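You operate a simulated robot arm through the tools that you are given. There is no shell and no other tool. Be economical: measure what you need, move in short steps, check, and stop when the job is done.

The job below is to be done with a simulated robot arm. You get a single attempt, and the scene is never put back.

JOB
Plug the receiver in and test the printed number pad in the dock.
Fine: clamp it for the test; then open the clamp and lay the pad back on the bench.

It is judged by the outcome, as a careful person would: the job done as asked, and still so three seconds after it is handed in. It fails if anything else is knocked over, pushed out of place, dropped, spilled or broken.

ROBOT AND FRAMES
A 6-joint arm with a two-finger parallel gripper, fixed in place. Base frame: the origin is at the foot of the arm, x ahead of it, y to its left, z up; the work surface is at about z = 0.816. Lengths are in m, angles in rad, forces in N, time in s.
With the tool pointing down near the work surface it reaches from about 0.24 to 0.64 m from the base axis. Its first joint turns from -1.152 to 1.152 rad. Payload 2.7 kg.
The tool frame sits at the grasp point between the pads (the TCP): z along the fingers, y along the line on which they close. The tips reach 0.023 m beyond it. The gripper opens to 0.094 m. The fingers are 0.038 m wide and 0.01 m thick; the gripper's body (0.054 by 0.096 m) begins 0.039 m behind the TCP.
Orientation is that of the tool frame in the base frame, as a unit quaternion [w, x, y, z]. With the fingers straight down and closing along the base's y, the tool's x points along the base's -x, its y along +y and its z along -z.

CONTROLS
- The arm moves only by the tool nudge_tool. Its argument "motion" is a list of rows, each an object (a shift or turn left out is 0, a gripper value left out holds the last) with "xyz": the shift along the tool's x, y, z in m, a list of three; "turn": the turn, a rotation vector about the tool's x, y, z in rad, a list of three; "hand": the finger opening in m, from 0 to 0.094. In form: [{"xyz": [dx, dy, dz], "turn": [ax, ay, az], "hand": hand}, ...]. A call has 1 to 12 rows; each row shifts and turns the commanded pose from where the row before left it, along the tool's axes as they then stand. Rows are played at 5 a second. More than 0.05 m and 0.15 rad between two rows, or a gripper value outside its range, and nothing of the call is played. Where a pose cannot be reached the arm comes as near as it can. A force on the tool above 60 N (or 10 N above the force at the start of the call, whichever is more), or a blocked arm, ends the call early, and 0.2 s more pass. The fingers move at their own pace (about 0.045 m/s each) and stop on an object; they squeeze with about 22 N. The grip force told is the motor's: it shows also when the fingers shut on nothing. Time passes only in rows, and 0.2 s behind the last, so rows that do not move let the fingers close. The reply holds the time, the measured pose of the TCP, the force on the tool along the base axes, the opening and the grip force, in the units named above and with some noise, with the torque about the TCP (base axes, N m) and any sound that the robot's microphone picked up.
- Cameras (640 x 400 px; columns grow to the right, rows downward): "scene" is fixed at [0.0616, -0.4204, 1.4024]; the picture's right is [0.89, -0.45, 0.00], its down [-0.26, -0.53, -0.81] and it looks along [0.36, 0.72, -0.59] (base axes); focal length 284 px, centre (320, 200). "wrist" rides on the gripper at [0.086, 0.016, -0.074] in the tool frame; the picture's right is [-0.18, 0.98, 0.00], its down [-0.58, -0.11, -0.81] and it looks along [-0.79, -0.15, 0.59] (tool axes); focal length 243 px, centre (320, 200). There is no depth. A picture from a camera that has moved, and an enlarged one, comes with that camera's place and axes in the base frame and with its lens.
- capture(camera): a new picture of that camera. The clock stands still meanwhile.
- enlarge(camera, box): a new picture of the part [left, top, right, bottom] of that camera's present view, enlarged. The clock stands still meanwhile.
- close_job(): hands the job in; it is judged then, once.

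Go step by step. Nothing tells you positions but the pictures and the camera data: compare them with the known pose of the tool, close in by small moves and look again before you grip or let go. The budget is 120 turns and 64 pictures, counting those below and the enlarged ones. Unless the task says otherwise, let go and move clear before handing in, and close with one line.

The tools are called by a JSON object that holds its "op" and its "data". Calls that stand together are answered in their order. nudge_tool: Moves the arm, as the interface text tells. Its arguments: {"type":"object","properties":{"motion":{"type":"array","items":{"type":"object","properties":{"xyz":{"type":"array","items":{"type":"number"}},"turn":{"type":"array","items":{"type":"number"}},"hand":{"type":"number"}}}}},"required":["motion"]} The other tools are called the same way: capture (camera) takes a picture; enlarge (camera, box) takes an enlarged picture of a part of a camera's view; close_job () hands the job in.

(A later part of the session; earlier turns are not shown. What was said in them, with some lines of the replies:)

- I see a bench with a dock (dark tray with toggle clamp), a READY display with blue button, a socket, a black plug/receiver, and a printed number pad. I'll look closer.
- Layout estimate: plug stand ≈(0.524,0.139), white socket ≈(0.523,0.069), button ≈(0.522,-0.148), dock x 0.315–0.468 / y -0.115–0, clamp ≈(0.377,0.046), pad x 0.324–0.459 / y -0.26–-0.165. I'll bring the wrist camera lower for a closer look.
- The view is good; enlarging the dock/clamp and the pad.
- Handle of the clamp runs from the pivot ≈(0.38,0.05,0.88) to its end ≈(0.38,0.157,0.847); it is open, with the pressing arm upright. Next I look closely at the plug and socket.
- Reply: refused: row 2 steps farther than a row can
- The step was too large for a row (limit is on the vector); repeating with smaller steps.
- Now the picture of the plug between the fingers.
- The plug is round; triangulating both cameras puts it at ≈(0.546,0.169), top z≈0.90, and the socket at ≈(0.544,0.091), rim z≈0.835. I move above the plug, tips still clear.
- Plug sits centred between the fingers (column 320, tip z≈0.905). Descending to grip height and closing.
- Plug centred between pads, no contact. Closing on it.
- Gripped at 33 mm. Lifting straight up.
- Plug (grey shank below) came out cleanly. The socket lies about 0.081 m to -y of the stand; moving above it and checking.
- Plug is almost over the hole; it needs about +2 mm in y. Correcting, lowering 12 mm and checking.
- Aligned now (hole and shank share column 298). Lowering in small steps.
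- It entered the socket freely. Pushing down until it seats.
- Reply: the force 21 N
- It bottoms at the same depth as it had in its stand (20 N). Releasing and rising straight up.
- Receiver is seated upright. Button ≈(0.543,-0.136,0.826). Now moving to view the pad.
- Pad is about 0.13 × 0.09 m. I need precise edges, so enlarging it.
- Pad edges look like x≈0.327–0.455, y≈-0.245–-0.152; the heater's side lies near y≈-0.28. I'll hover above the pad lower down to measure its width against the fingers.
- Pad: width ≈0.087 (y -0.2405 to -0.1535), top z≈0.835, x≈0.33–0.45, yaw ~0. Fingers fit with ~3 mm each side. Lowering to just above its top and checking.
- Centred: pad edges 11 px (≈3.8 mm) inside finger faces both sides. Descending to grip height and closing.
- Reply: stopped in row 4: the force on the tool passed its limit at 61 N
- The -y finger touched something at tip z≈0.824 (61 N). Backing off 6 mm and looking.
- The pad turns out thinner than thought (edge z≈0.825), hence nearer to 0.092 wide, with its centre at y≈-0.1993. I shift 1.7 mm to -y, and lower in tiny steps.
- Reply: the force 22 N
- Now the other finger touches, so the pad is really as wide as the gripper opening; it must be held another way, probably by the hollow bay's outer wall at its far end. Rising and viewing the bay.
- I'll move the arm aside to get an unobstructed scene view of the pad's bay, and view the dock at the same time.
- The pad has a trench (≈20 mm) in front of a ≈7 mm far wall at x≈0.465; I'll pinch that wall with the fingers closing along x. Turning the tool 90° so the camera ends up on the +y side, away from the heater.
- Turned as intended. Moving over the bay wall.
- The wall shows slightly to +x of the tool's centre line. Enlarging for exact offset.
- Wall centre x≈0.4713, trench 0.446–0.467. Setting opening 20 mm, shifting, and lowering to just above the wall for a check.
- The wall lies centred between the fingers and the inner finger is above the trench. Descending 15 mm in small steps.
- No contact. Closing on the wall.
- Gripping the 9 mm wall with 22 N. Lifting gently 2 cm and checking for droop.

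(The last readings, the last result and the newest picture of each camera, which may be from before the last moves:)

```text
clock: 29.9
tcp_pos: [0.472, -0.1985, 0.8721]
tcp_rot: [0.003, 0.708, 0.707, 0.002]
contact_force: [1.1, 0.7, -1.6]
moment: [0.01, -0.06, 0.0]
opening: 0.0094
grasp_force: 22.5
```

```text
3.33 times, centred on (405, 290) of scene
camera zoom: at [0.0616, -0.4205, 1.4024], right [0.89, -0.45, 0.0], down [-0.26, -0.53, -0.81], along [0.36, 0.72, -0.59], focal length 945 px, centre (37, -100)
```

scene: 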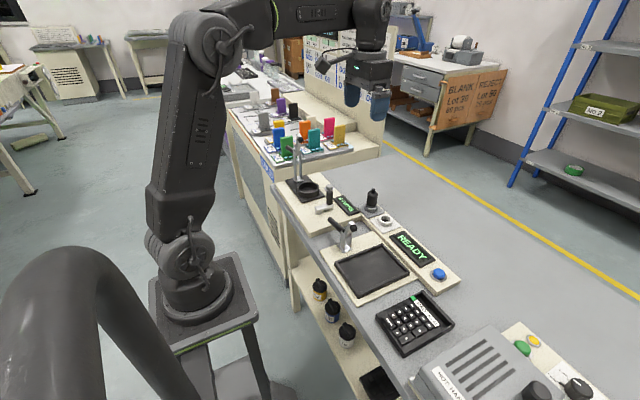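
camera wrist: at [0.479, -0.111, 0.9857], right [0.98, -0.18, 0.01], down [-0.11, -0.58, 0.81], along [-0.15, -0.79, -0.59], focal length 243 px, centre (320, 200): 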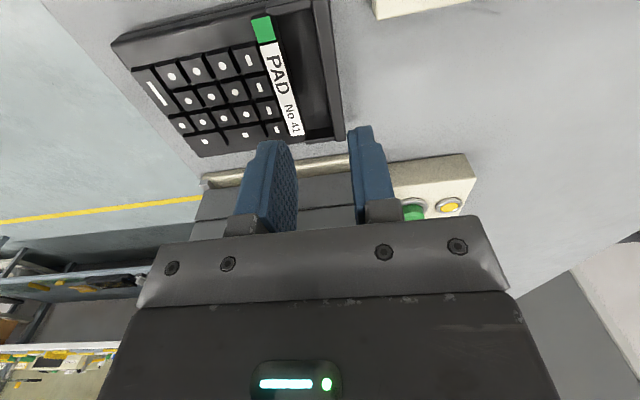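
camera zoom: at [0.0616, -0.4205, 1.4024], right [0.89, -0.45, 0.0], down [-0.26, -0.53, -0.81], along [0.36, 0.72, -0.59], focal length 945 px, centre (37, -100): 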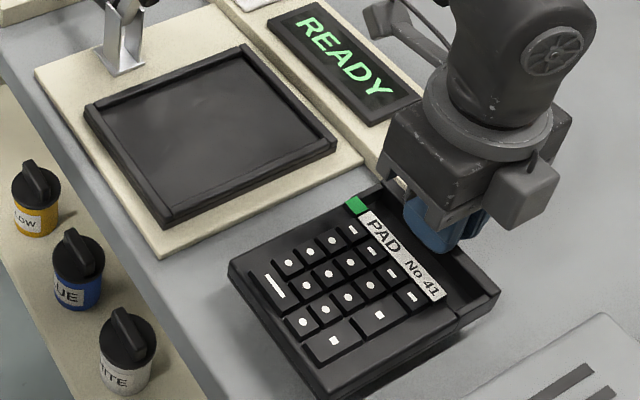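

Pad lifted level and firm (weight ~1.6 N). Raising more and carrying it over the dock; my dock-centre estimate is (0.396,-0.043), to be refined visually.

{"op": "nudge_tool", "data": {"motion": [{"xyz": [0, 0, -0.015]}, {"xyz": [0, 0, -0.015]}, {"xyz": [0.02, -0.001, 0]}, {"xyz": [0.03, -0.003, 0]}, {"xyz": [0.03, -0.003, 0]}, {"xyz": [0.03, -0.003, 0]}, {"xyz": [0.03, -0.003, 0]}, {"xyz": [0.015, 0, 0]}, {}]}}

{"op": "enlarge", "data": {"camera": "scene", "box": [315, 215, 445, 315]}}

{"op": "enlarge", "data": {"camera": "wrist", "box": [120, 0, 420, 200]}}

```text
clock: 31.9
tcp_pos: [0.4564, -0.0432, 0.9025]
tcp_rot: [0.003, 0.707, 0.707, 0.001]
contact_force: [0.2, 0.3, -2.0]
moment: [-0.02, -0.1, -0.01]
opening: 0.0095
grasp_force: 22.0
```

```text
4.00 times, centred on (380, 265) of scene
camera zoom: at [0.0616, -0.4204, 1.4024], right [0.89, -0.45, 0.0], down [-0.26, -0.53, -0.81], along [0.36, 0.72, -0.59], focal length 1134 px, centre (80, -60)
```

zoom: 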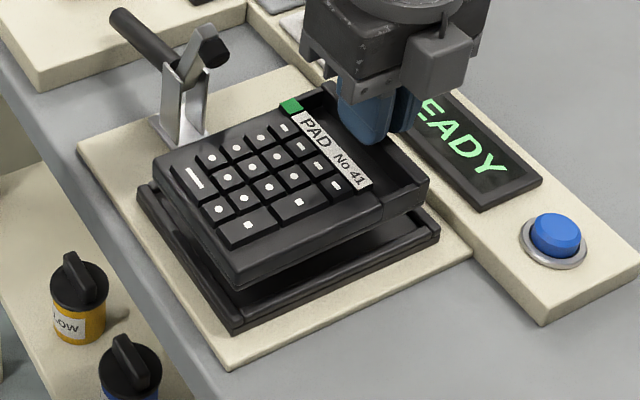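

```text
2.00 times, centred on (270, 100) of wrist
camera zoom: at [0.4736, 0.044, 0.9754], right [0.98, -0.18, 0.01], down [-0.11, -0.58, 0.81], along [-0.15, -0.79, -0.59], focal length 485 px, centre (420, 400)
```

zoom: 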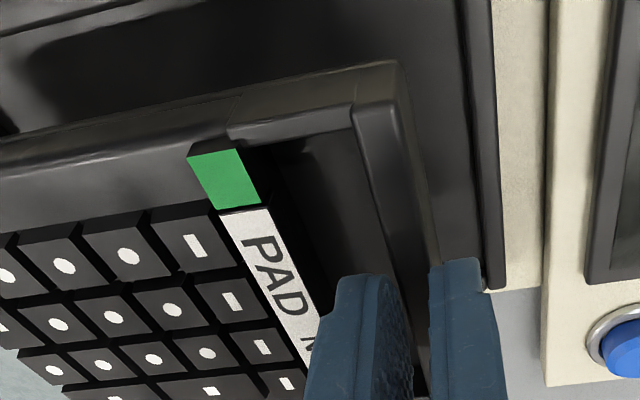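

The pad hangs level over the dock. Relative measurements suggest about +8 mm in x and a few mm in +y; I apply part of that and lower so the parallax becomes small.

{"op": "nudge_tool", "data": {"motion": [{"xyz": [0.004, 0.008, 0]}, {"xyz": [0, 0, 0.015]}, {"xyz": [0, 0, 0.013]}, {}]}}

{"op": "enlarge", "data": {"camera": "scene", "box": [320, 230, 430, 310]}}

{"op": "enlarge", "data": {"camera": "wrist", "box": [120, 0, 420, 200]}}

```text
clock: 32.9
tcp_pos: [0.4663, -0.0401, 0.8728]
tcp_rot: [0.002, 0.707, 0.707, 0.001]
contact_force: [-0.1, 0.7, -1.9]
moment: [0.01, 0.04, -0.04]
opening: 0.0095
grasp_force: 21.7
```

```text
5.00 times, centred on (375, 270) of scene
camera zoom: at [0.0616, -0.4204, 1.4024], right [0.89, -0.45, 0.0], down [-0.26, -0.53, -0.81], along [0.36, 0.72, -0.59], focal length 1418 px, centre (45, -150)
```

zoom: 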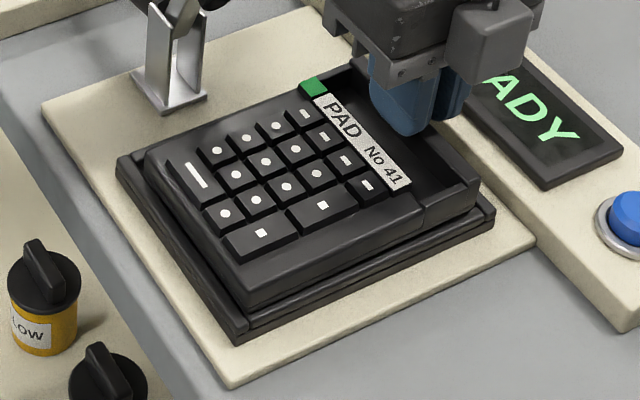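

```text
2.00 times, centred on (270, 100) of wrist
camera zoom: at [0.4819, 0.0469, 0.9471], right [0.98, -0.18, 0.0], down [-0.11, -0.58, 0.81], along [-0.15, -0.79, -0.59], focal length 485 px, centre (420, 400)
```

zoom: 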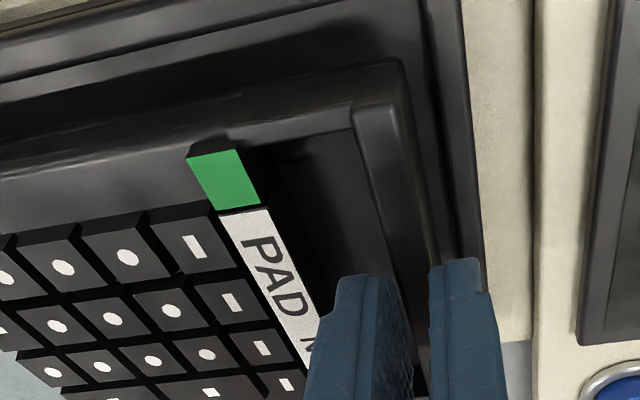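

Now measured close up: the pad needs about +6 mm in y and +2 mm in x. Correcting and checking before lowering.

{"op": "nudge_tool", "data": {"motion": [{"xyz": [0.006, 0.002, 0]}, {"xyz": [0, 0, 0.003]}, {}]}}

{"op": "enlarge", "data": {"camera": "scene", "box": [320, 230, 430, 310]}}

```text
clock: 33.7
tcp_pos: [0.4671, -0.0359, 0.8718]
tcp_rot: [0.003, 0.707, 0.707, 0.0]
contact_force: [0.1, 0.3, -2.4]
moment: [0.02, -0.07, 0.0]
opening: 0.0098
grasp_force: 22.3
```

```text
5.00 times, centred on (375, 270) of scene
camera zoom: at [0.0616, -0.4204, 1.4024], right [0.89, -0.45, 0.0], down [-0.26, -0.53, -0.81], along [0.36, 0.72, -0.59], focal length 1418 px, centre (45, -150)
```

zoom: 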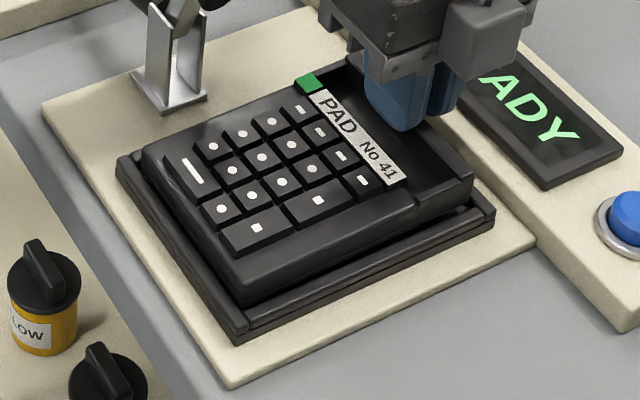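

Pad is now centred within about 2 mm. Nudging +1.5 mm x and lowering 6 mm while watching the force.

{"op": "nudge_tool", "data": {"motion": [{"xyz": [0, 0.0015, 0]}, {"xyz": [0, 0, 0.002]}, {"xyz": [0, 0, 0.002]}, {"xyz": [0, 0, 0.002]}]}}

```text
clock: 34.7
tcp_pos: [0.4688, -0.035, 0.8651]
tcp_rot: [0.003, 0.708, 0.707, 0.001]
contact_force: [0.8, 0.2, -0.3]
moment: [-0.02, 0.06, 0.0]
opening: 0.0096
grasp_force: 22.0
```

Continuing a little lower.

{"op": "nudge_tool", "data": {"motion": [{"xyz": [0, 0, 0.001]}, {"xyz": [0, 0, 0.001]}, {}]}}

{"op": "enlarge", "data": {"camera": "scene", "box": [320, 230, 430, 310]}}

```text
clock: 35.5
tcp_pos: [0.4694, -0.0348, 0.8627]
tcp_rot: [0.003, 0.708, 0.707, 0.001]
contact_force: [1.0, 0.2, -1.0]
moment: [0.0, -0.02, -0.02]
opening: 0.0097
grasp_force: 21.8
```

```text
5.00 times, centred on (375, 270) of scene
camera zoom: at [0.0616, -0.4204, 1.4024], right [0.89, -0.45, 0.0], down [-0.26, -0.53, -0.81], along [0.36, 0.72, -0.59], focal length 1418 px, centre (45, -150)
```

zoom: 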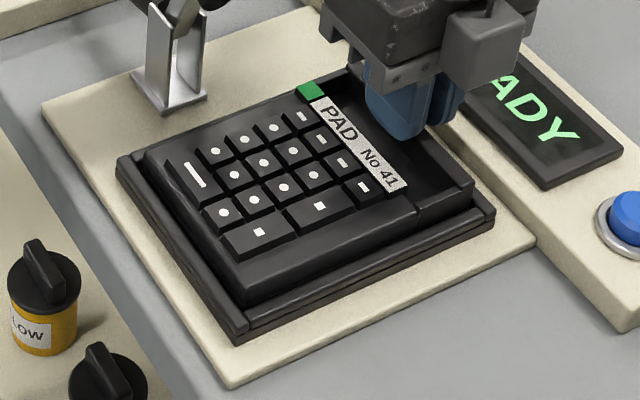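

Pad is settling between the rims. Lowering further until contact.

{"op": "nudge_tool", "data": {"motion": [{"xyz": [0, 0, 0.0015]}, {"xyz": [0, 0, 0.0015]}, {}]}}

```text
clock: 36.3
tcp_pos: [0.4694, -0.0354, 0.8608]
tcp_rot: [0.005, 0.707, 0.707, 0.001]
contact_force: [-4.9, -1.5, 21.7]
moment: [-0.06, 0.08, -0.01]
opening: 0.0097
grasp_force: 21.7
```

Contact (22 N) near the far wall. Easing slightly and looking whether the pad is seated or on the rim.

{"op": "nudge_tool", "data": {"motion": [{"xyz": [0, 0, -0.001]}, {}]}}

{"op": "enlarge", "data": {"camera": "wrist", "box": [200, 20, 420, 180]}}

{"op": "enlarge", "data": {"camera": "scene", "box": [345, 235, 425, 295]}}

```text
clock: 36.9
tcp_pos: [0.4703, -0.0355, 0.8618]
tcp_rot: [0.004, 0.707, 0.707, 0.001]
contact_force: [1.9, -1.5, 13.9]
moment: [-0.12, -0.08, -0.01]
opening: 0.0094
grasp_force: 21.8
```

```text
2.50 times, centred on (310, 100) of wrist
camera zoom: at [0.4857, 0.0528, 0.9346], right [0.98, -0.18, 0.01], down [-0.11, -0.58, 0.81], along [-0.14, -0.79, -0.59], focal length 606 px, centre (345, 450)
```

zoom: 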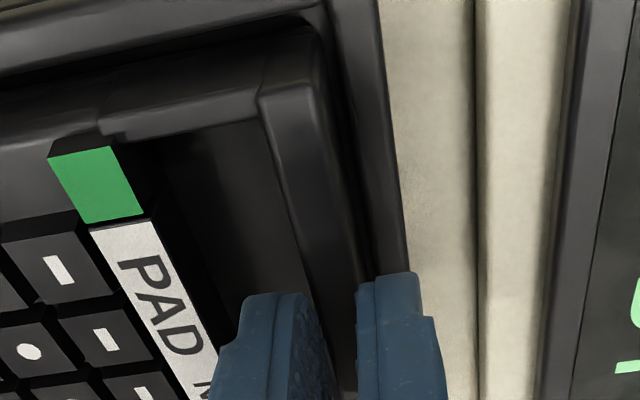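

```text
6.67 times, centred on (385, 265) of scene
camera zoom: at [0.0614, -0.4205, 1.4024], right [0.89, -0.45, 0.0], down [-0.26, -0.53, -0.81], along [0.36, 0.72, -0.59], focal length 1890 px, centre (-113, -233)
```

zoom: 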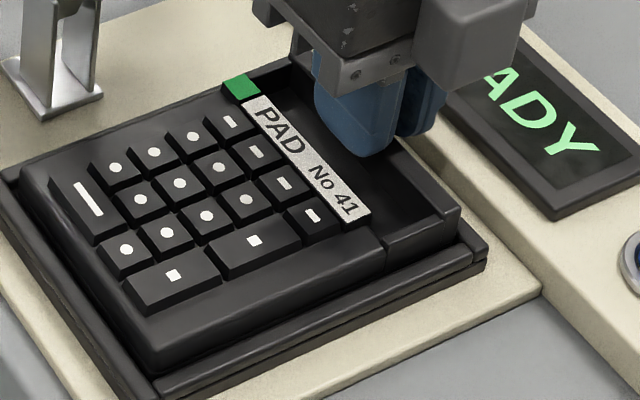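

The outer finger rests on the dock rim while the pad is inside it, about a millimetre or two above the floor. Releasing gently and rising.

{"op": "nudge_tool", "data": {"motion": [{"xyz": [0, 0, -0.001]}, {"hand": 0.012}, {"hand": 0.02}, {"hand": 0.02}, {"xyz": [0, 0, -0.015]}, {"xyz": [0, 0, -0.03]}, {"xyz": [0, 0, -0.04]}, {}]}}

{"op": "enlarge", "data": {"camera": "scene", "box": [310, 180, 460, 300]}}

```text
clock: 38.7
tcp_pos: [0.4702, -0.0359, 0.9478]
tcp_rot: [0.002, 0.707, 0.707, 0.001]
contact_force: [0.0, 0.1, 0.5]
moment: [0.0, -0.01, 0.01]
opening: 0.0201
grasp_force: 0.0
```

```text
3.33 times, centred on (385, 240) of scene
camera zoom: at [0.0616, -0.4204, 1.4024], right [0.89, -0.45, 0.0], down [-0.26, -0.53, -0.81], along [0.36, 0.72, -0.59], focal length 945 px, centre (103, 67)
```

zoom: 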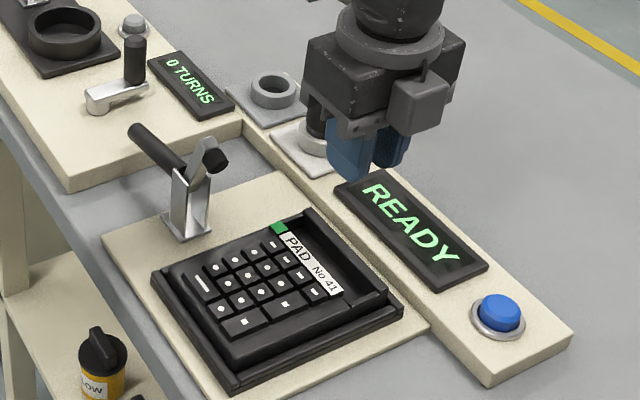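

Pad sits level inside the dock. Now the clamp: I'll grip its handle around (0.382,0.115,0.859), approaching from high above.

{"op": "nudge_tool", "data": {"motion": [{"xyz": [0, 0, -0.035], "hand": 0.05}, {"xyz": [0.038, -0.022, 0]}, {"xyz": [0.038, -0.022, 0]}, {"xyz": [0.038, -0.022, 0]}, {"xyz": [0.037, -0.022, 0]}, {"xyz": [0, 0, 0.04]}, {}]}}

{"op": "capture", "data": {"camera": "wrist"}}

```text
clock: 40.3
tcp_pos: [0.3819, 0.1172, 0.9409]
tcp_rot: [0.003, 0.707, 0.707, 0.001]
contact_force: [0.5, -0.3, -0.5]
moment: [-0.05, -0.01, 0.04]
opening: 0.0501
grasp_force: 0.1
```

```text
11 pictures are left
camera wrist: at [0.3968, 0.2042, 1.0138], right [0.98, -0.18, 0.01], down [-0.11, -0.58, 0.81], along [-0.15, -0.79, -0.59], focal length 243 px, centre (320, 200)
```

wrist: 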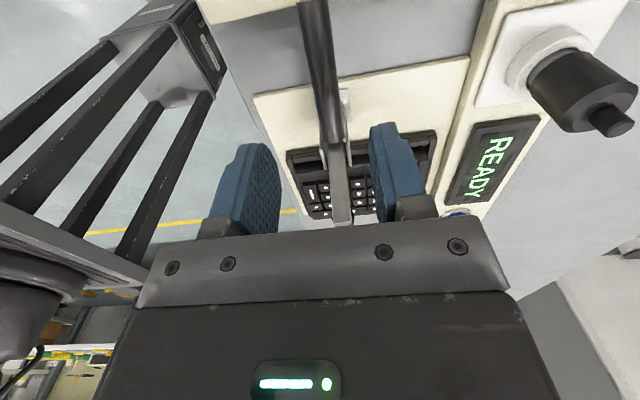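

Handle is between the fingers, ~4 mm to +x. Centring, descending to z≈0.866 and closing.

{"op": "nudge_tool", "data": {"motion": [{"xyz": [0, 0.004, 0]}, {"xyz": [0, 0, 0.03]}, {"xyz": [0, 0, 0.03]}, {"xyz": [0, 0, 0.015]}, {"hand": 0.03}, {"hand": 0.01}, {"hand": 0.0}, {}, {}]}}

```text
clock: 42.3
tcp_pos: [0.3851, 0.117, 0.8656]
tcp_rot: [0.002, 0.707, 0.707, -0.001]
contact_force: [-4.7, 0.6, -1.5]
moment: [0.14, 0.04, 0.12]
opening: 0.0177
grasp_force: 45.3
```

Handle gripped (18 mm). Lifting it along its arc in short stages, watching the force.

{"op": "nudge_tool", "data": {"motion": [{"xyz": [0.001, 0, -0.008]}, {"xyz": [0.001, 0, -0.008]}, {"xyz": [-0.001, 0, -0.008]}, {"xyz": [-0.001, 0, -0.008]}, {}]}}

```text
clock: 43.5
tcp_pos: [0.3859, 0.1172, 0.8987]
tcp_rot: [0.002, 0.708, 0.706, -0.001]
contact_force: [-0.9, -2.1, -22.2]
moment: [1.04, 0.05, 0.02]
opening: 0.0177
grasp_force: 44.9
```

It follows with moderate resistance. Continuing the arc.

{"op": "nudge_tool", "data": {"motion": [{"xyz": [-0.003, 0, -0.008]}, {"xyz": [-0.004, 0, -0.008]}, {"xyz": [-0.005, 0, -0.0065]}, {"xyz": [-0.005, 0, -0.0065]}, {}]}}

{"op": "enlarge", "data": {"camera": "scene", "box": [290, 130, 450, 260]}}

```text
clock: 44.7
tcp_pos: [0.3844, 0.1019, 0.9269]
tcp_rot: [0.002, 0.707, 0.707, 0.002]
contact_force: [-11.8, 16.2, -7.8]
moment: [1.31, 0.29, 0.18]
opening: 0.0178
grasp_force: 45.1
```

```text
3.08 times, centred on (370, 195) of scene
camera zoom: at [0.0614, -0.42, 1.4025], right [0.89, -0.45, 0.0], down [-0.26, -0.53, -0.81], along [0.36, 0.72, -0.59], focal length 872 px, centre (166, 215)
```

zoom: 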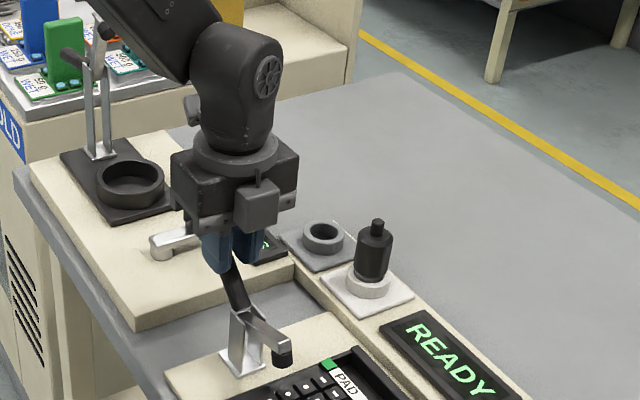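

The arm is swinging down over the pad. Continuing the arc towards closed.

{"op": "nudge_tool", "data": {"motion": [{"xyz": [-0.0065, 0, -0.005]}, {"xyz": [-0.0065, 0, -0.005]}, {"xyz": [-0.0075, 0, -0.003]}, {"xyz": [-0.0075, 0, -0.003]}, {}]}}

{"op": "enlarge", "data": {"camera": "scene", "box": [300, 180, 430, 280]}}

```text
clock: 45.9
tcp_pos: [0.3863, 0.0703, 0.9432]
tcp_rot: [0.003, 0.707, 0.707, 0.002]
contact_force: [1.5, -1.2, 0.6]
moment: [-0.03, -0.07, -0.03]
opening: 0.0
grasp_force: 42.1
```

```text
4.00 times, centred on (365, 230) of scene
camera zoom: at [0.0616, -0.4205, 1.4024], right [0.89, -0.45, 0.0], down [-0.26, -0.53, -0.81], along [0.36, 0.72, -0.59], focal length 1134 px, centre (140, 80)
```

zoom: 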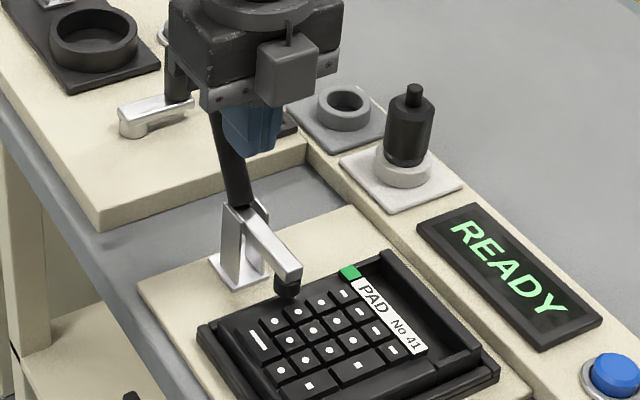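

The fingers slipped off towards -y; the handle stands at ~70° with the arm nearly down. I'll go over the handle to its +y side with closed fingers and push it home.

{"op": "nudge_tool", "data": {"motion": [{"xyz": [-0.004, 0, -0.03], "hand": 0}, {"xyz": [0, 0, -0.045]}, {"xyz": [0, 0, -0.02]}, {"xyz": [0.04, 0, 0]}, {"xyz": [0.035, 0, 0]}, {"xyz": [0, 0, 0.04]}, {"xyz": [0, 0, 0.04]}, {}]}}

{"op": "enlarge", "data": {"camera": "scene", "box": [290, 150, 450, 280]}}

```text
clock: 47.7
tcp_pos: [0.3838, 0.1431, 0.9588]
tcp_rot: [0.002, 0.707, 0.707, 0.001]
contact_force: [-0.7, -0.2, -0.4]
moment: [-0.02, -0.01, 0.0]
opening: 0.0
grasp_force: 42.3
```

```text
3.08 times, centred on (370, 215) of scene
camera zoom: at [0.0616, -0.4204, 1.4024], right [0.89, -0.45, 0.0], down [-0.26, -0.53, -0.81], along [0.36, 0.72, -0.59], focal length 872 px, centre (166, 154)
```

zoom: 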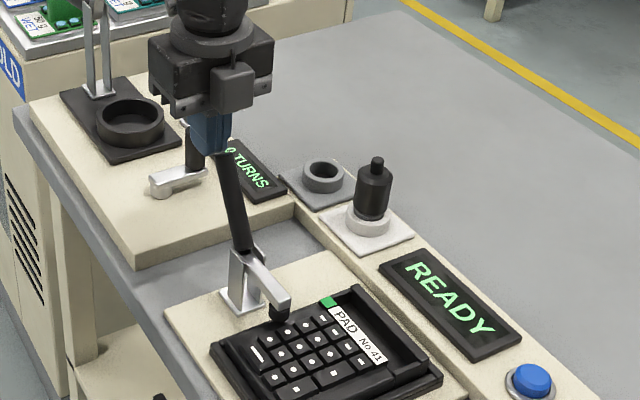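

Fingers are on the +y side of the handle. Pushing in -y in small steps.

{"op": "nudge_tool", "data": {"motion": [{"xyz": [-0.01, 0, 0]}, {"xyz": [-0.008, 0, 0]}, {"xyz": [-0.006, 0, 0]}, {"xyz": [-0.006, 0, 0]}, {"xyz": [-0.005, 0, 0]}, {}]}}

```text
clock: 48.3
tcp_pos: [0.3852, 0.1374, 0.9595]
tcp_rot: [-0.001, 0.707, 0.708, 0.01]
contact_force: [-2.5, 18.7, -5.0]
moment: [0.48, -0.12, -0.03]
opening: 0.0001
grasp_force: 42.5
stopped in row 2: the force on the tool passed its limit at 70 N (the readings are from after the stop); the commanded pose is now the measured one
```

The handle is firmly blocked already (its end of travel), so the arm is down on the pad. Backing off and checking the clamp.

{"op": "nudge_tool", "data": {"motion": [{"xyz": [0.012, 0, 0]}, {"xyz": [0, 0, -0.04]}, {}]}}

{"op": "enlarge", "data": {"camera": "scene", "box": [320, 210, 420, 285]}}

```text
clock: 49.1
tcp_pos: [0.3854, 0.1457, 0.9999]
tcp_rot: [0.0, 0.706, 0.708, 0.009]
contact_force: [-0.6, -0.1, -0.8]
moment: [-0.01, 0.03, 0.01]
opening: 0.0
grasp_force: 42.4
```

```text
5.33 times, centred on (370, 248) of scene
camera zoom: at [0.0616, -0.4204, 1.4024], right [0.89, -0.45, 0.0], down [-0.26, -0.53, -0.81], along [0.36, 0.72, -0.59], focal length 1512 px, centre (53, -53)
```

zoom: 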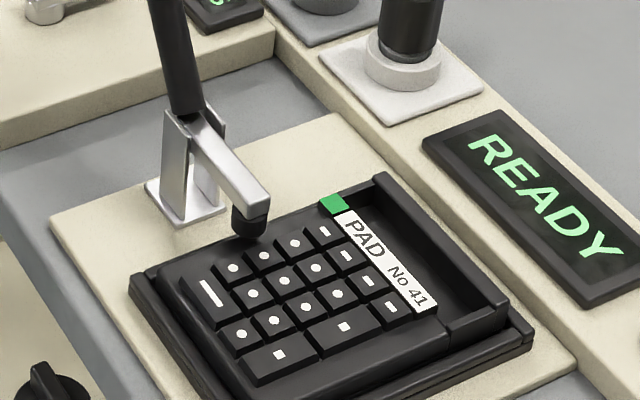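

Clamped: the rubber tip presses the pad's border. Now going to the blue button to run the test, with fingers closed.

{"op": "nudge_tool", "data": {"motion": [{"xyz": [0, 0, -0.02]}, {"xyz": [-0.0353, 0.0194, 0]}, {"xyz": [-0.0353, 0.0194, 0]}, {"xyz": [-0.0353, 0.0194, 0]}, {"xyz": [-0.0353, 0.0194, 0]}, {"xyz": [-0.0353, 0.0194, 0]}, {"xyz": [-0.0353, 0.0194, 0]}, {"xyz": [-0.0353, 0.0194, 0]}, {"xyz": [-0.0353, 0.0194, 0.02]}, {"xyz": [0, 0, 0.045]}, {"xyz": [0, 0, 0.045]}, {}]}}

{"op": "capture", "data": {"camera": "wrist"}}

```text
clock: 51.7
tcp_pos: [0.5428, -0.1345, 0.9068]
tcp_rot: [0.0, 0.706, 0.708, 0.009]
contact_force: [-0.9, -0.3, -0.5]
moment: [0.01, -0.01, 0.0]
opening: 0.0
grasp_force: 42.5
```

```text
6 pictures are left
camera wrist: at [0.5571, -0.0479, 0.9823], right [0.98, -0.18, 0.01], down [-0.12, -0.59, 0.8], along [-0.14, -0.79, -0.6], focal length 243 px, centre (320, 200)
```

wrist: 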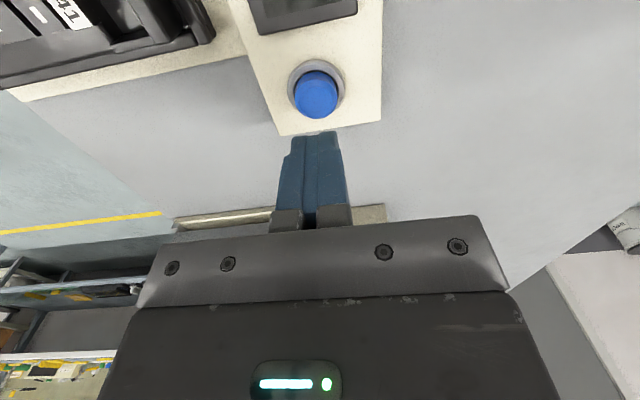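

Button is almost exactly below. Small correction, then pressing down gently.

{"op": "nudge_tool", "data": {"motion": [{"xyz": [0.003, -0.002, 0.02]}, {"xyz": [0, 0, 0.018]}, {"xyz": [0, 0, 0.004]}, {"xyz": [0, 0, 0.002]}, {}]}}

```text
clock: 52.9
tcp_pos: [0.5386, -0.132, 0.8639]
tcp_rot: [0.0, 0.706, 0.708, 0.01]
contact_force: [-0.2, -0.4, -0.6]
moment: [-0.02, -0.01, -0.01]
opening: 0.0
grasp_force: 42.8
```

Not touching yet; continuing in 1.5–2 mm steps.

{"op": "nudge_tool", "data": {"motion": [{"xyz": [0, 0, 0.002]}, {"xyz": [0, 0, 0.002]}, {"xyz": [0, 0, 0.0015]}, {}]}}

```text
clock: 53.9
tcp_pos: [0.5398, -0.1307, 0.8589]
tcp_rot: [0.001, 0.707, 0.708, 0.008]
contact_force: [-1.3, 0.1, 2.6]
moment: [-0.04, 0.09, -0.03]
opening: 0.0001
grasp_force: 42.2
```

Touching the button (2.6 N). Pressing a bit more.

{"op": "nudge_tool", "data": {"motion": [{"xyz": [0, 0, 0.0015]}, {"xyz": [0, 0, 0.0015]}, {}, {}]}}

{"op": "enlarge", "data": {"camera": "scene", "box": [330, 200, 470, 300]}}

```text
clock: 54.9
tcp_pos: [0.5406, -0.1301, 0.8558]
tcp_rot: [0.0, 0.706, 0.708, 0.009]
contact_force: [0.0, 0.1, 3.4]
moment: [-0.07, 0.02, -0.03]
opening: 0.0001
grasp_force: 42.2
```

```text
4.00 times, centred on (400, 250) of scene
camera zoom: at [0.0615, -0.4204, 1.4024], right [0.89, -0.45, 0.0], down [-0.26, -0.53, -0.81], along [0.36, 0.72, -0.59], focal length 1134 px, centre (0, 0)
```

zoom: 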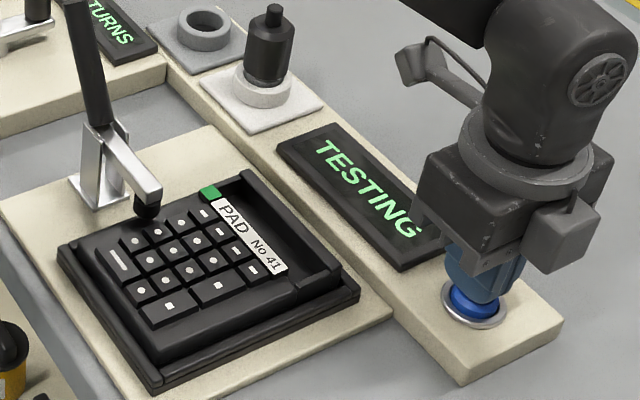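

The display reads TESTING. Lifting off the button and waiting a few seconds for the test to finish.

{"op": "nudge_tool", "data": {"motion": [{"xyz": [0, 0, -0.02]}, {"xyz": [0, 0, -0.03]}, {"xyz": [0, 0, -0.03]}, {"xyz": [0, 0, -0.03]}, {}, {}, {}, {}, {}, {}, {}, {}]}}

{"op": "nudge_tool", "data": {"motion": [{}, {}, {}, {}, {}, {}, {}, {}, {}, {}, {}, {}]}}

{"op": "nudge_tool", "data": {"motion": [{}, {}, {}, {}, {}, {}, {}, {}, {}, {}, {}, {}]}}

{"op": "nudge_tool", "data": {"motion": [{}, {}, {}, {}, {}, {}, {}, {}, {}, {}, {}, {}]}}

```text
clock: 57.5
tcp_pos: [0.5397, -0.1313, 0.9643]
tcp_rot: [0.001, 0.707, 0.707, 0.009]
contact_force: [-0.3, -0.1, -0.3]
moment: [0.02, -0.01, -0.01]
opening: 0.0
grasp_force: 42.2
```

```text
clock: 60.1
tcp_pos: [0.5393, -0.1322, 0.9645]
tcp_rot: [0.0, 0.706, 0.708, 0.008]
contact_force: [-0.4, 0.3, -0.2]
moment: [0.0, 0.0, 0.0]
opening: 0.0001
grasp_force: 42.7
```

```text
clock: 62.7
tcp_pos: [0.5399, -0.131, 0.9645]
tcp_rot: [0.0, 0.707, 0.707, 0.009]
contact_force: [0.0, -0.4, 1.0]
moment: [-0.02, 0.02, -0.04]
opening: 0.0
grasp_force: 42.2
```

```text
clock: 65.3
tcp_pos: [0.5391, -0.1326, 0.966]
tcp_rot: [0.0, 0.706, 0.708, 0.009]
contact_force: [-0.5, 0.1, -0.3]
moment: [0.02, -0.03, -0.01]
opening: 0.0
grasp_force: 42.3
```

Waited about 10 s. Now moving above the clamp handle (high path), then checking display and handle in one picture.

{"op": "nudge_tool", "data": {"motion": [{"xyz": [0, 0, -0.04]}, {"xyz": [0, 0, -0.03]}, {"xyz": [0.0347, -0.0221, 0]}, {"xyz": [0.0347, -0.0221, 0]}, {"xyz": [0.0347, -0.0221, 0]}, {"xyz": [0.0347, -0.0221, 0]}, {"xyz": [0.0347, -0.0221, 0]}, {"xyz": [0.0347, -0.0221, 0]}, {"xyz": [0.0347, -0.0221, 0]}, {"turn": [0, 0, 0.0]}, {}]}}

{"op": "enlarge", "data": {"camera": "scene", "box": [290, 150, 460, 280]}}

```text
clock: 67.7
tcp_pos: [0.3817, 0.1093, 1.0368]
tcp_rot: [0.0, 0.707, 0.708, 0.009]
contact_force: [-0.1, -0.4, 0.5]
moment: [-0.02, -0.02, 0.02]
opening: 0.0
grasp_force: 42.3
```

```text
3.08 times, centred on (375, 215) of scene
camera zoom: at [0.0616, -0.4204, 1.4024], right [0.89, -0.45, 0.0], down [-0.26, -0.53, -0.81], along [0.36, 0.72, -0.59], focal length 872 px, centre (151, 154)
```

zoom: 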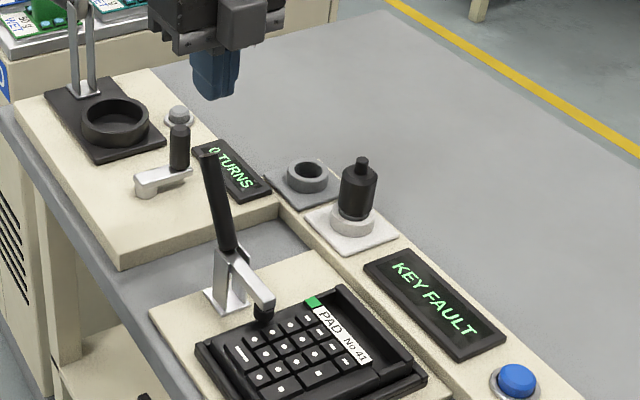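

Display shows the test result: KEY FAULT (test completed). Now opening the clamp by pushing the handle down from above.

{"op": "nudge_tool", "data": {"motion": [{"xyz": [0.006, 0.003, 0.02]}, {"xyz": [0, 0, 0.03]}, {"xyz": [0.001, 0, 0.01]}, {"xyz": [0.002, 0, 0.01]}, {"xyz": [0.002, 0, 0.01]}, {"xyz": [0.002, 0, 0.01]}, {}]}}

```text
clock: 69.0
tcp_pos: [0.3893, 0.1271, 0.9617]
tcp_rot: [0.0, 0.707, 0.707, 0.018]
contact_force: [0.4, -0.2, -0.5]
moment: [-0.01, 0.0, 0.06]
opening: 0.0001
grasp_force: 42.4
stopped in row 6: the force on the tool passed its limit at 72 N (the readings are from after the stop); the commanded pose is now the measured one
```

The force peaked and then vanished — possibly the toggle gave way. Continuing downwards in smaller steps.

{"op": "nudge_tool", "data": {"motion": [{"xyz": [-0.001, 0, 0.005]}, {"xyz": [0, 0, 0.005]}, {"xyz": [0, 0, 0.005]}, {}]}}

```text
clock: 70.0
tcp_pos: [0.3904, 0.1264, 0.9466]
tcp_rot: [0.001, 0.706, 0.708, 0.018]
contact_force: [-0.3, 0.5, 0.2]
moment: [-0.01, 0.02, -0.01]
opening: 0.0
grasp_force: 42.2
```

{"op": "enlarge", "data": {"camera": "scene", "box": [300, 160, 420, 270]}}

```text
3.64 times, centred on (360, 215) of scene
camera zoom: at [0.0616, -0.4204, 1.4024], right [0.89, -0.45, 0.0], down [-0.26, -0.53, -0.81], along [0.36, 0.72, -0.59], focal length 1031 px, centre (174, 146)
```

zoom: 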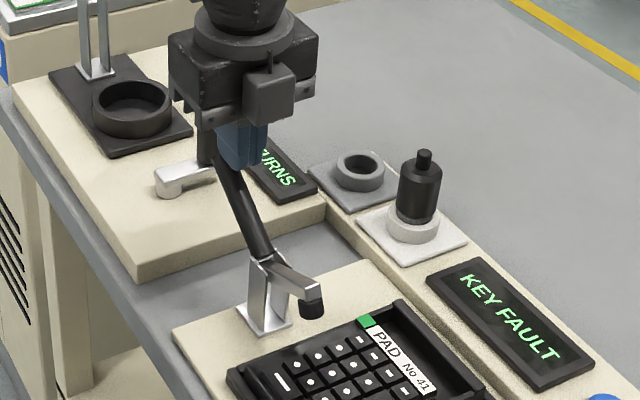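

It works: the handle dropped to ~30° and the arm lifted. Continuing to push down to the original open position.

{"op": "nudge_tool", "data": {"motion": [{"xyz": [0, -0.004, 0.004]}, {"xyz": [0, 0, 0.007]}, {"xyz": [0, 0, 0.007]}, {"xyz": [0, 0, 0.007]}, {"xyz": [0, 0, 0.007]}, {}]}}

```text
clock: 71.4
tcp_pos: [0.3859, 0.1275, 0.9136]
tcp_rot: [0.0, 0.706, 0.708, 0.019]
contact_force: [-0.2, 0.1, -0.4]
moment: [-0.03, 0.02, 0.01]
opening: 0.0
grasp_force: 42.7
```

{"op": "nudge_tool", "data": {"motion": [{"xyz": [0, 0, 0.006]}, {"xyz": [0, 0, 0.006]}, {"xyz": [0, 0, 0.006]}, {"xyz": [0, 0, 0.005]}, {}]}}

```text
clock: 72.6
tcp_pos: [0.3876, 0.1268, 0.8899]
tcp_rot: [0.0, 0.706, 0.708, 0.019]
contact_force: [0.1, -0.4, -0.2]
moment: [0.01, 0.01, 0.0]
opening: 0.0
grasp_force: 42.6
```

No resistance, so the handle seems down. Rising, correcting a slight tool tilt, and moving back above the pad's bay with the fingers 20 mm open, then checking.

{"op": "nudge_tool", "data": {"motion": [{"xyz": [0, 0, -0.045]}, {"xyz": [0, 0, -0.045]}, {"xyz": [0, 0, -0.02], "turn": [0.027, -0.027, 0]}, {"xyz": [-0.0406, 0.0206, 0], "hand": 0.02}, {"xyz": [-0.0406, 0.0206, 0]}, {"xyz": [-0.0406, 0.0206, 0]}, {"xyz": [-0.0406, 0.0206, 0]}, {}]}}

{"op": "enlarge", "data": {"camera": "scene", "box": [300, 180, 460, 300]}}

```text
clock: 74.4
tcp_pos: [0.4672, -0.0385, 1.0015]
tcp_rot: [0.001, 0.706, 0.708, -0.001]
contact_force: [0.1, -0.2, 1.2]
moment: [0.0, 0.01, -0.01]
opening: 0.0201
grasp_force: 0.1
```

```text
3.33 times, centred on (380, 240) of scene
camera zoom: at [0.0616, -0.4205, 1.4024], right [0.89, -0.45, 0.0], down [-0.26, -0.53, -0.81], along [0.36, 0.72, -0.59], focal length 945 px, centre (120, 67)
```

zoom: 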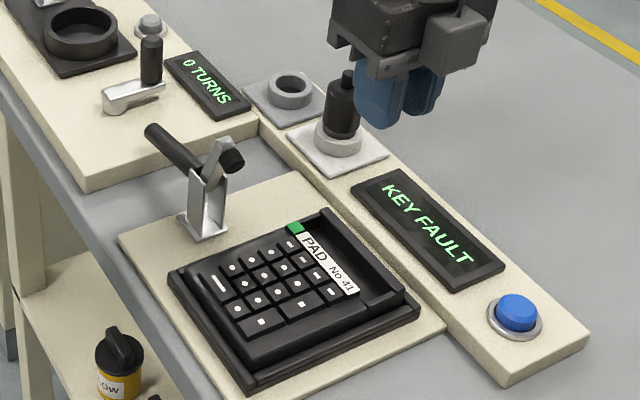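

Clamp is open as at the start and the pad hasn't shifted. Returning to the release pose to regrip the wall.

{"op": "nudge_tool", "data": {"motion": [{"xyz": [0.003, 0.003, 0]}, {"xyz": [0, 0, 0.045]}, {"xyz": [0, 0, 0.045]}, {"xyz": [0, 0, 0.03]}, {"xyz": [0, 0, 0.012]}, {"xyz": [0, 0, 0.004]}, {}]}}

```text
clock: 76.0
tcp_pos: [0.4708, -0.0343, 0.8635]
tcp_rot: [0.001, 0.706, 0.708, -0.001]
contact_force: [0.2, 0.0, 0.2]
moment: [-0.04, 0.01, 0.01]
opening: 0.02
grasp_force: 0.0
```

{"op": "nudge_tool", "data": {"motion": [{"xyz": [0, 0, 0.0015]}, {"xyz": [0, 0, 0.0012]}, {"xyz": [0, 0, 0.001]}, {}]}}

```text
clock: 77.0
tcp_pos: [0.4699, -0.0334, 0.8601]
tcp_rot: [0.001, 0.706, 0.708, -0.001]
contact_force: [0.1, -0.3, 0.6]
moment: [0.01, 0.01, -0.01]
opening: 0.02
grasp_force: 0.2
```

No contact yet, so a deeper hold is possible. Two more millimetres.

{"op": "nudge_tool", "data": {"motion": [{"xyz": [0, 0, 0.001]}, {"xyz": [0, 0, 0.001]}, {}]}}

```text
clock: 77.8
tcp_pos: [0.4695, -0.0337, 0.8597]
tcp_rot: [0.001, 0.706, 0.708, -0.001]
contact_force: [0.7, 0.1, -0.1]
moment: [-0.01, 0.0, -0.01]
opening: 0.02
grasp_force: 0.0
```

Closing on the wall.

{"op": "nudge_tool", "data": {"motion": [{"hand": 0.012}, {"hand": 0.004}, {"hand": 0.0}, {}, {}]}}

```text
clock: 79.0
tcp_pos: [0.4691, -0.0337, 0.8597]
tcp_rot: [0.0, 0.705, 0.709, 0.0]
contact_force: [-0.3, -0.6, 0.1]
moment: [-0.04, -0.02, -0.01]
opening: 0.0094
grasp_force: 21.8
```

Wall gripped (9.4 mm, 22 N). Lifting slowly.

{"op": "nudge_tool", "data": {"motion": [{"xyz": [0, 0, -0.004]}, {"xyz": [0, 0, -0.006]}, {"xyz": [0, 0, -0.01]}, {"xyz": [0, 0, -0.015]}, {"xyz": [0, 0, -0.015]}, {}]}}

```text
clock: 80.4
tcp_pos: [0.4703, -0.0342, 0.9098]
tcp_rot: [0.001, 0.706, 0.708, 0.0]
contact_force: [0.9, -0.1, -0.6]
moment: [0.01, -0.07, 0.02]
opening: 0.0093
grasp_force: 21.5
```

Held (opening steady, moment matches the load). Carrying it back to its original place on the bench, with a check before lowering.

{"op": "nudge_tool", "data": {"motion": [{"xyz": [-0.02, 0, 0]}, {"xyz": [-0.03, 0, 0]}, {"xyz": [-0.03, 0, 0]}, {"xyz": [-0.03, 0.001, 0]}, {"xyz": [-0.03, 0, 0]}, {"xyz": [-0.0255, 0, 0]}, {"xyz": [0, 0, 0.02]}, {"xyz": [0, 0, 0.015]}, {}]}}

{"op": "enlarge", "data": {"camera": "scene", "box": [330, 230, 480, 350]}}

```text
clock: 82.4
tcp_pos: [0.4706, -0.2001, 0.8741]
tcp_rot: [0.0, 0.706, 0.708, -0.001]
contact_force: [0.3, 0.8, -1.2]
moment: [-0.03, -0.07, 0.04]
opening: 0.0093
grasp_force: 21.8
```

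```text
3.33 times, centred on (405, 290) of scene
camera zoom: at [0.0616, -0.4205, 1.4024], right [0.89, -0.45, 0.0], down [-0.26, -0.53, -0.81], along [0.36, 0.72, -0.59], focal length 945 px, centre (37, -100)
```

zoom: 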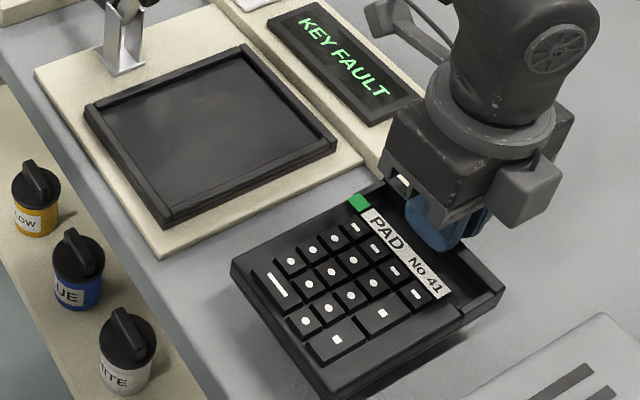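

Pad is level above its original spot, clear of heater and dock. Lowering to the bench gently.

{"op": "nudge_tool", "data": {"motion": [{"xyz": [0, 0, 0.008]}, {"xyz": [0, 0, 0.008]}, {"xyz": [0, 0, 0.005]}, {"xyz": [0, 0, 0.002]}, {}]}}

```text
clock: 83.6
tcp_pos: [0.472, -0.1988, 0.8512]
tcp_rot: [0.001, 0.706, 0.708, 0.0]
contact_force: [0.7, 1.1, -1.2]
moment: [0.03, -0.07, -0.01]
opening: 0.0096
grasp_force: 21.7
```

{"op": "nudge_tool", "data": {"motion": [{"xyz": [0, 0, 0.0015]}, {"xyz": [0, 0, 0.0015]}, {}]}}

```text
clock: 84.4
tcp_pos: [0.4715, -0.1996, 0.8481]
tcp_rot: [0.0, 0.706, 0.708, -0.002]
contact_force: [-0.7, 0.2, -2.2]
moment: [0.02, -0.01, -0.01]
opening: 0.0097
grasp_force: 21.6
```

{"op": "nudge_tool", "data": {"motion": [{"xyz": [0, 0, 0.001]}, {"xyz": [0, 0, 0.001]}, {}]}}

```text
clock: 85.2
tcp_pos: [0.4715, -0.199, 0.8463]
tcp_rot: [0.001, 0.706, 0.709, 0.0]
contact_force: [0.4, 0.3, -1.7]
moment: [-0.01, -0.02, -0.02]
opening: 0.0097
grasp_force: 22.1
```

{"op": "nudge_tool", "data": {"motion": [{"xyz": [0, 0, 0.001]}, {"xyz": [0, 0, 0.001]}, {}]}}

```text
clock: 86.0
tcp_pos: [0.4702, -0.2, 0.8455]
tcp_rot: [0.001, 0.706, 0.708, -0.001]
contact_force: [-0.3, 0.5, -1.2]
moment: [-0.07, 0.01, 0.03]
opening: 0.0097
grasp_force: 21.8
```

{"op": "nudge_tool", "data": {"motion": [{"xyz": [0, 0, 0.001]}, {"xyz": [0, 0, 0.001]}, {}]}}

```text
clock: 86.8
tcp_pos: [0.4713, -0.199, 0.8443]
tcp_rot: [0.0, 0.706, 0.708, 0.0]
contact_force: [-3.9, 2.9, 9.2]
moment: [0.17, 0.08, -0.07]
opening: 0.0094
grasp_force: 21.9
```

The pad is now on the bench (9 N). Releasing, rising and looking once more.

{"op": "nudge_tool", "data": {"motion": [{"xyz": [0, 0, -0.0005]}, {"hand": 0.012}, {"hand": 0.02}, {"hand": 0.02}, {"xyz": [0, 0, -0.01]}, {"xyz": [0, 0, -0.03]}, {"xyz": [0, 0, -0.045]}, {"xyz": [0.03, 0, -0.03]}, {"xyz": [0.045, 0, 0]}, {"xyz": [0.045, 0, 0]}, {}]}}

{"op": "enlarge", "data": {"camera": "scene", "box": [300, 180, 500, 360]}}

```text
clock: 89.2
tcp_pos: [0.47, -0.079, 0.9582]
tcp_rot: [0.0, 0.706, 0.709, 0.0]
contact_force: [0.2, 0.0, 0.4]
moment: [-0.01, -0.03, -0.03]
opening: 0.0198
grasp_force: 0.1
```

```text
2.22 times, centred on (400, 270) of scene
camera zoom: at [0.0616, -0.4204, 1.4024], right [0.89, -0.45, 0.0], down [-0.26, -0.53, -0.81], along [0.36, 0.72, -0.59], focal length 630 px, centre (142, 44)
```

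zoom: 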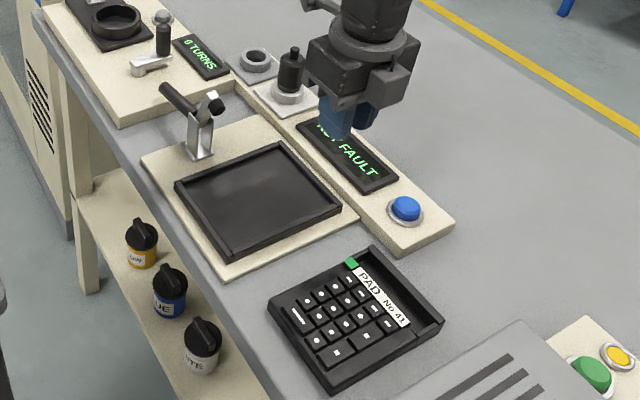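

The pad lies flat on the bench, the clamp is open, the receiver is plugged in and the tool is clear. Handing in.

{"op": "close_job", "data": {}}

```text
The job is handed in.
```

I plugged the receiver in, clamped pad No 41 in the dock and ran the test: it failed, and the display reads **KEY FAULT**. The clamp is open again and the pad is back in its place on the bench.
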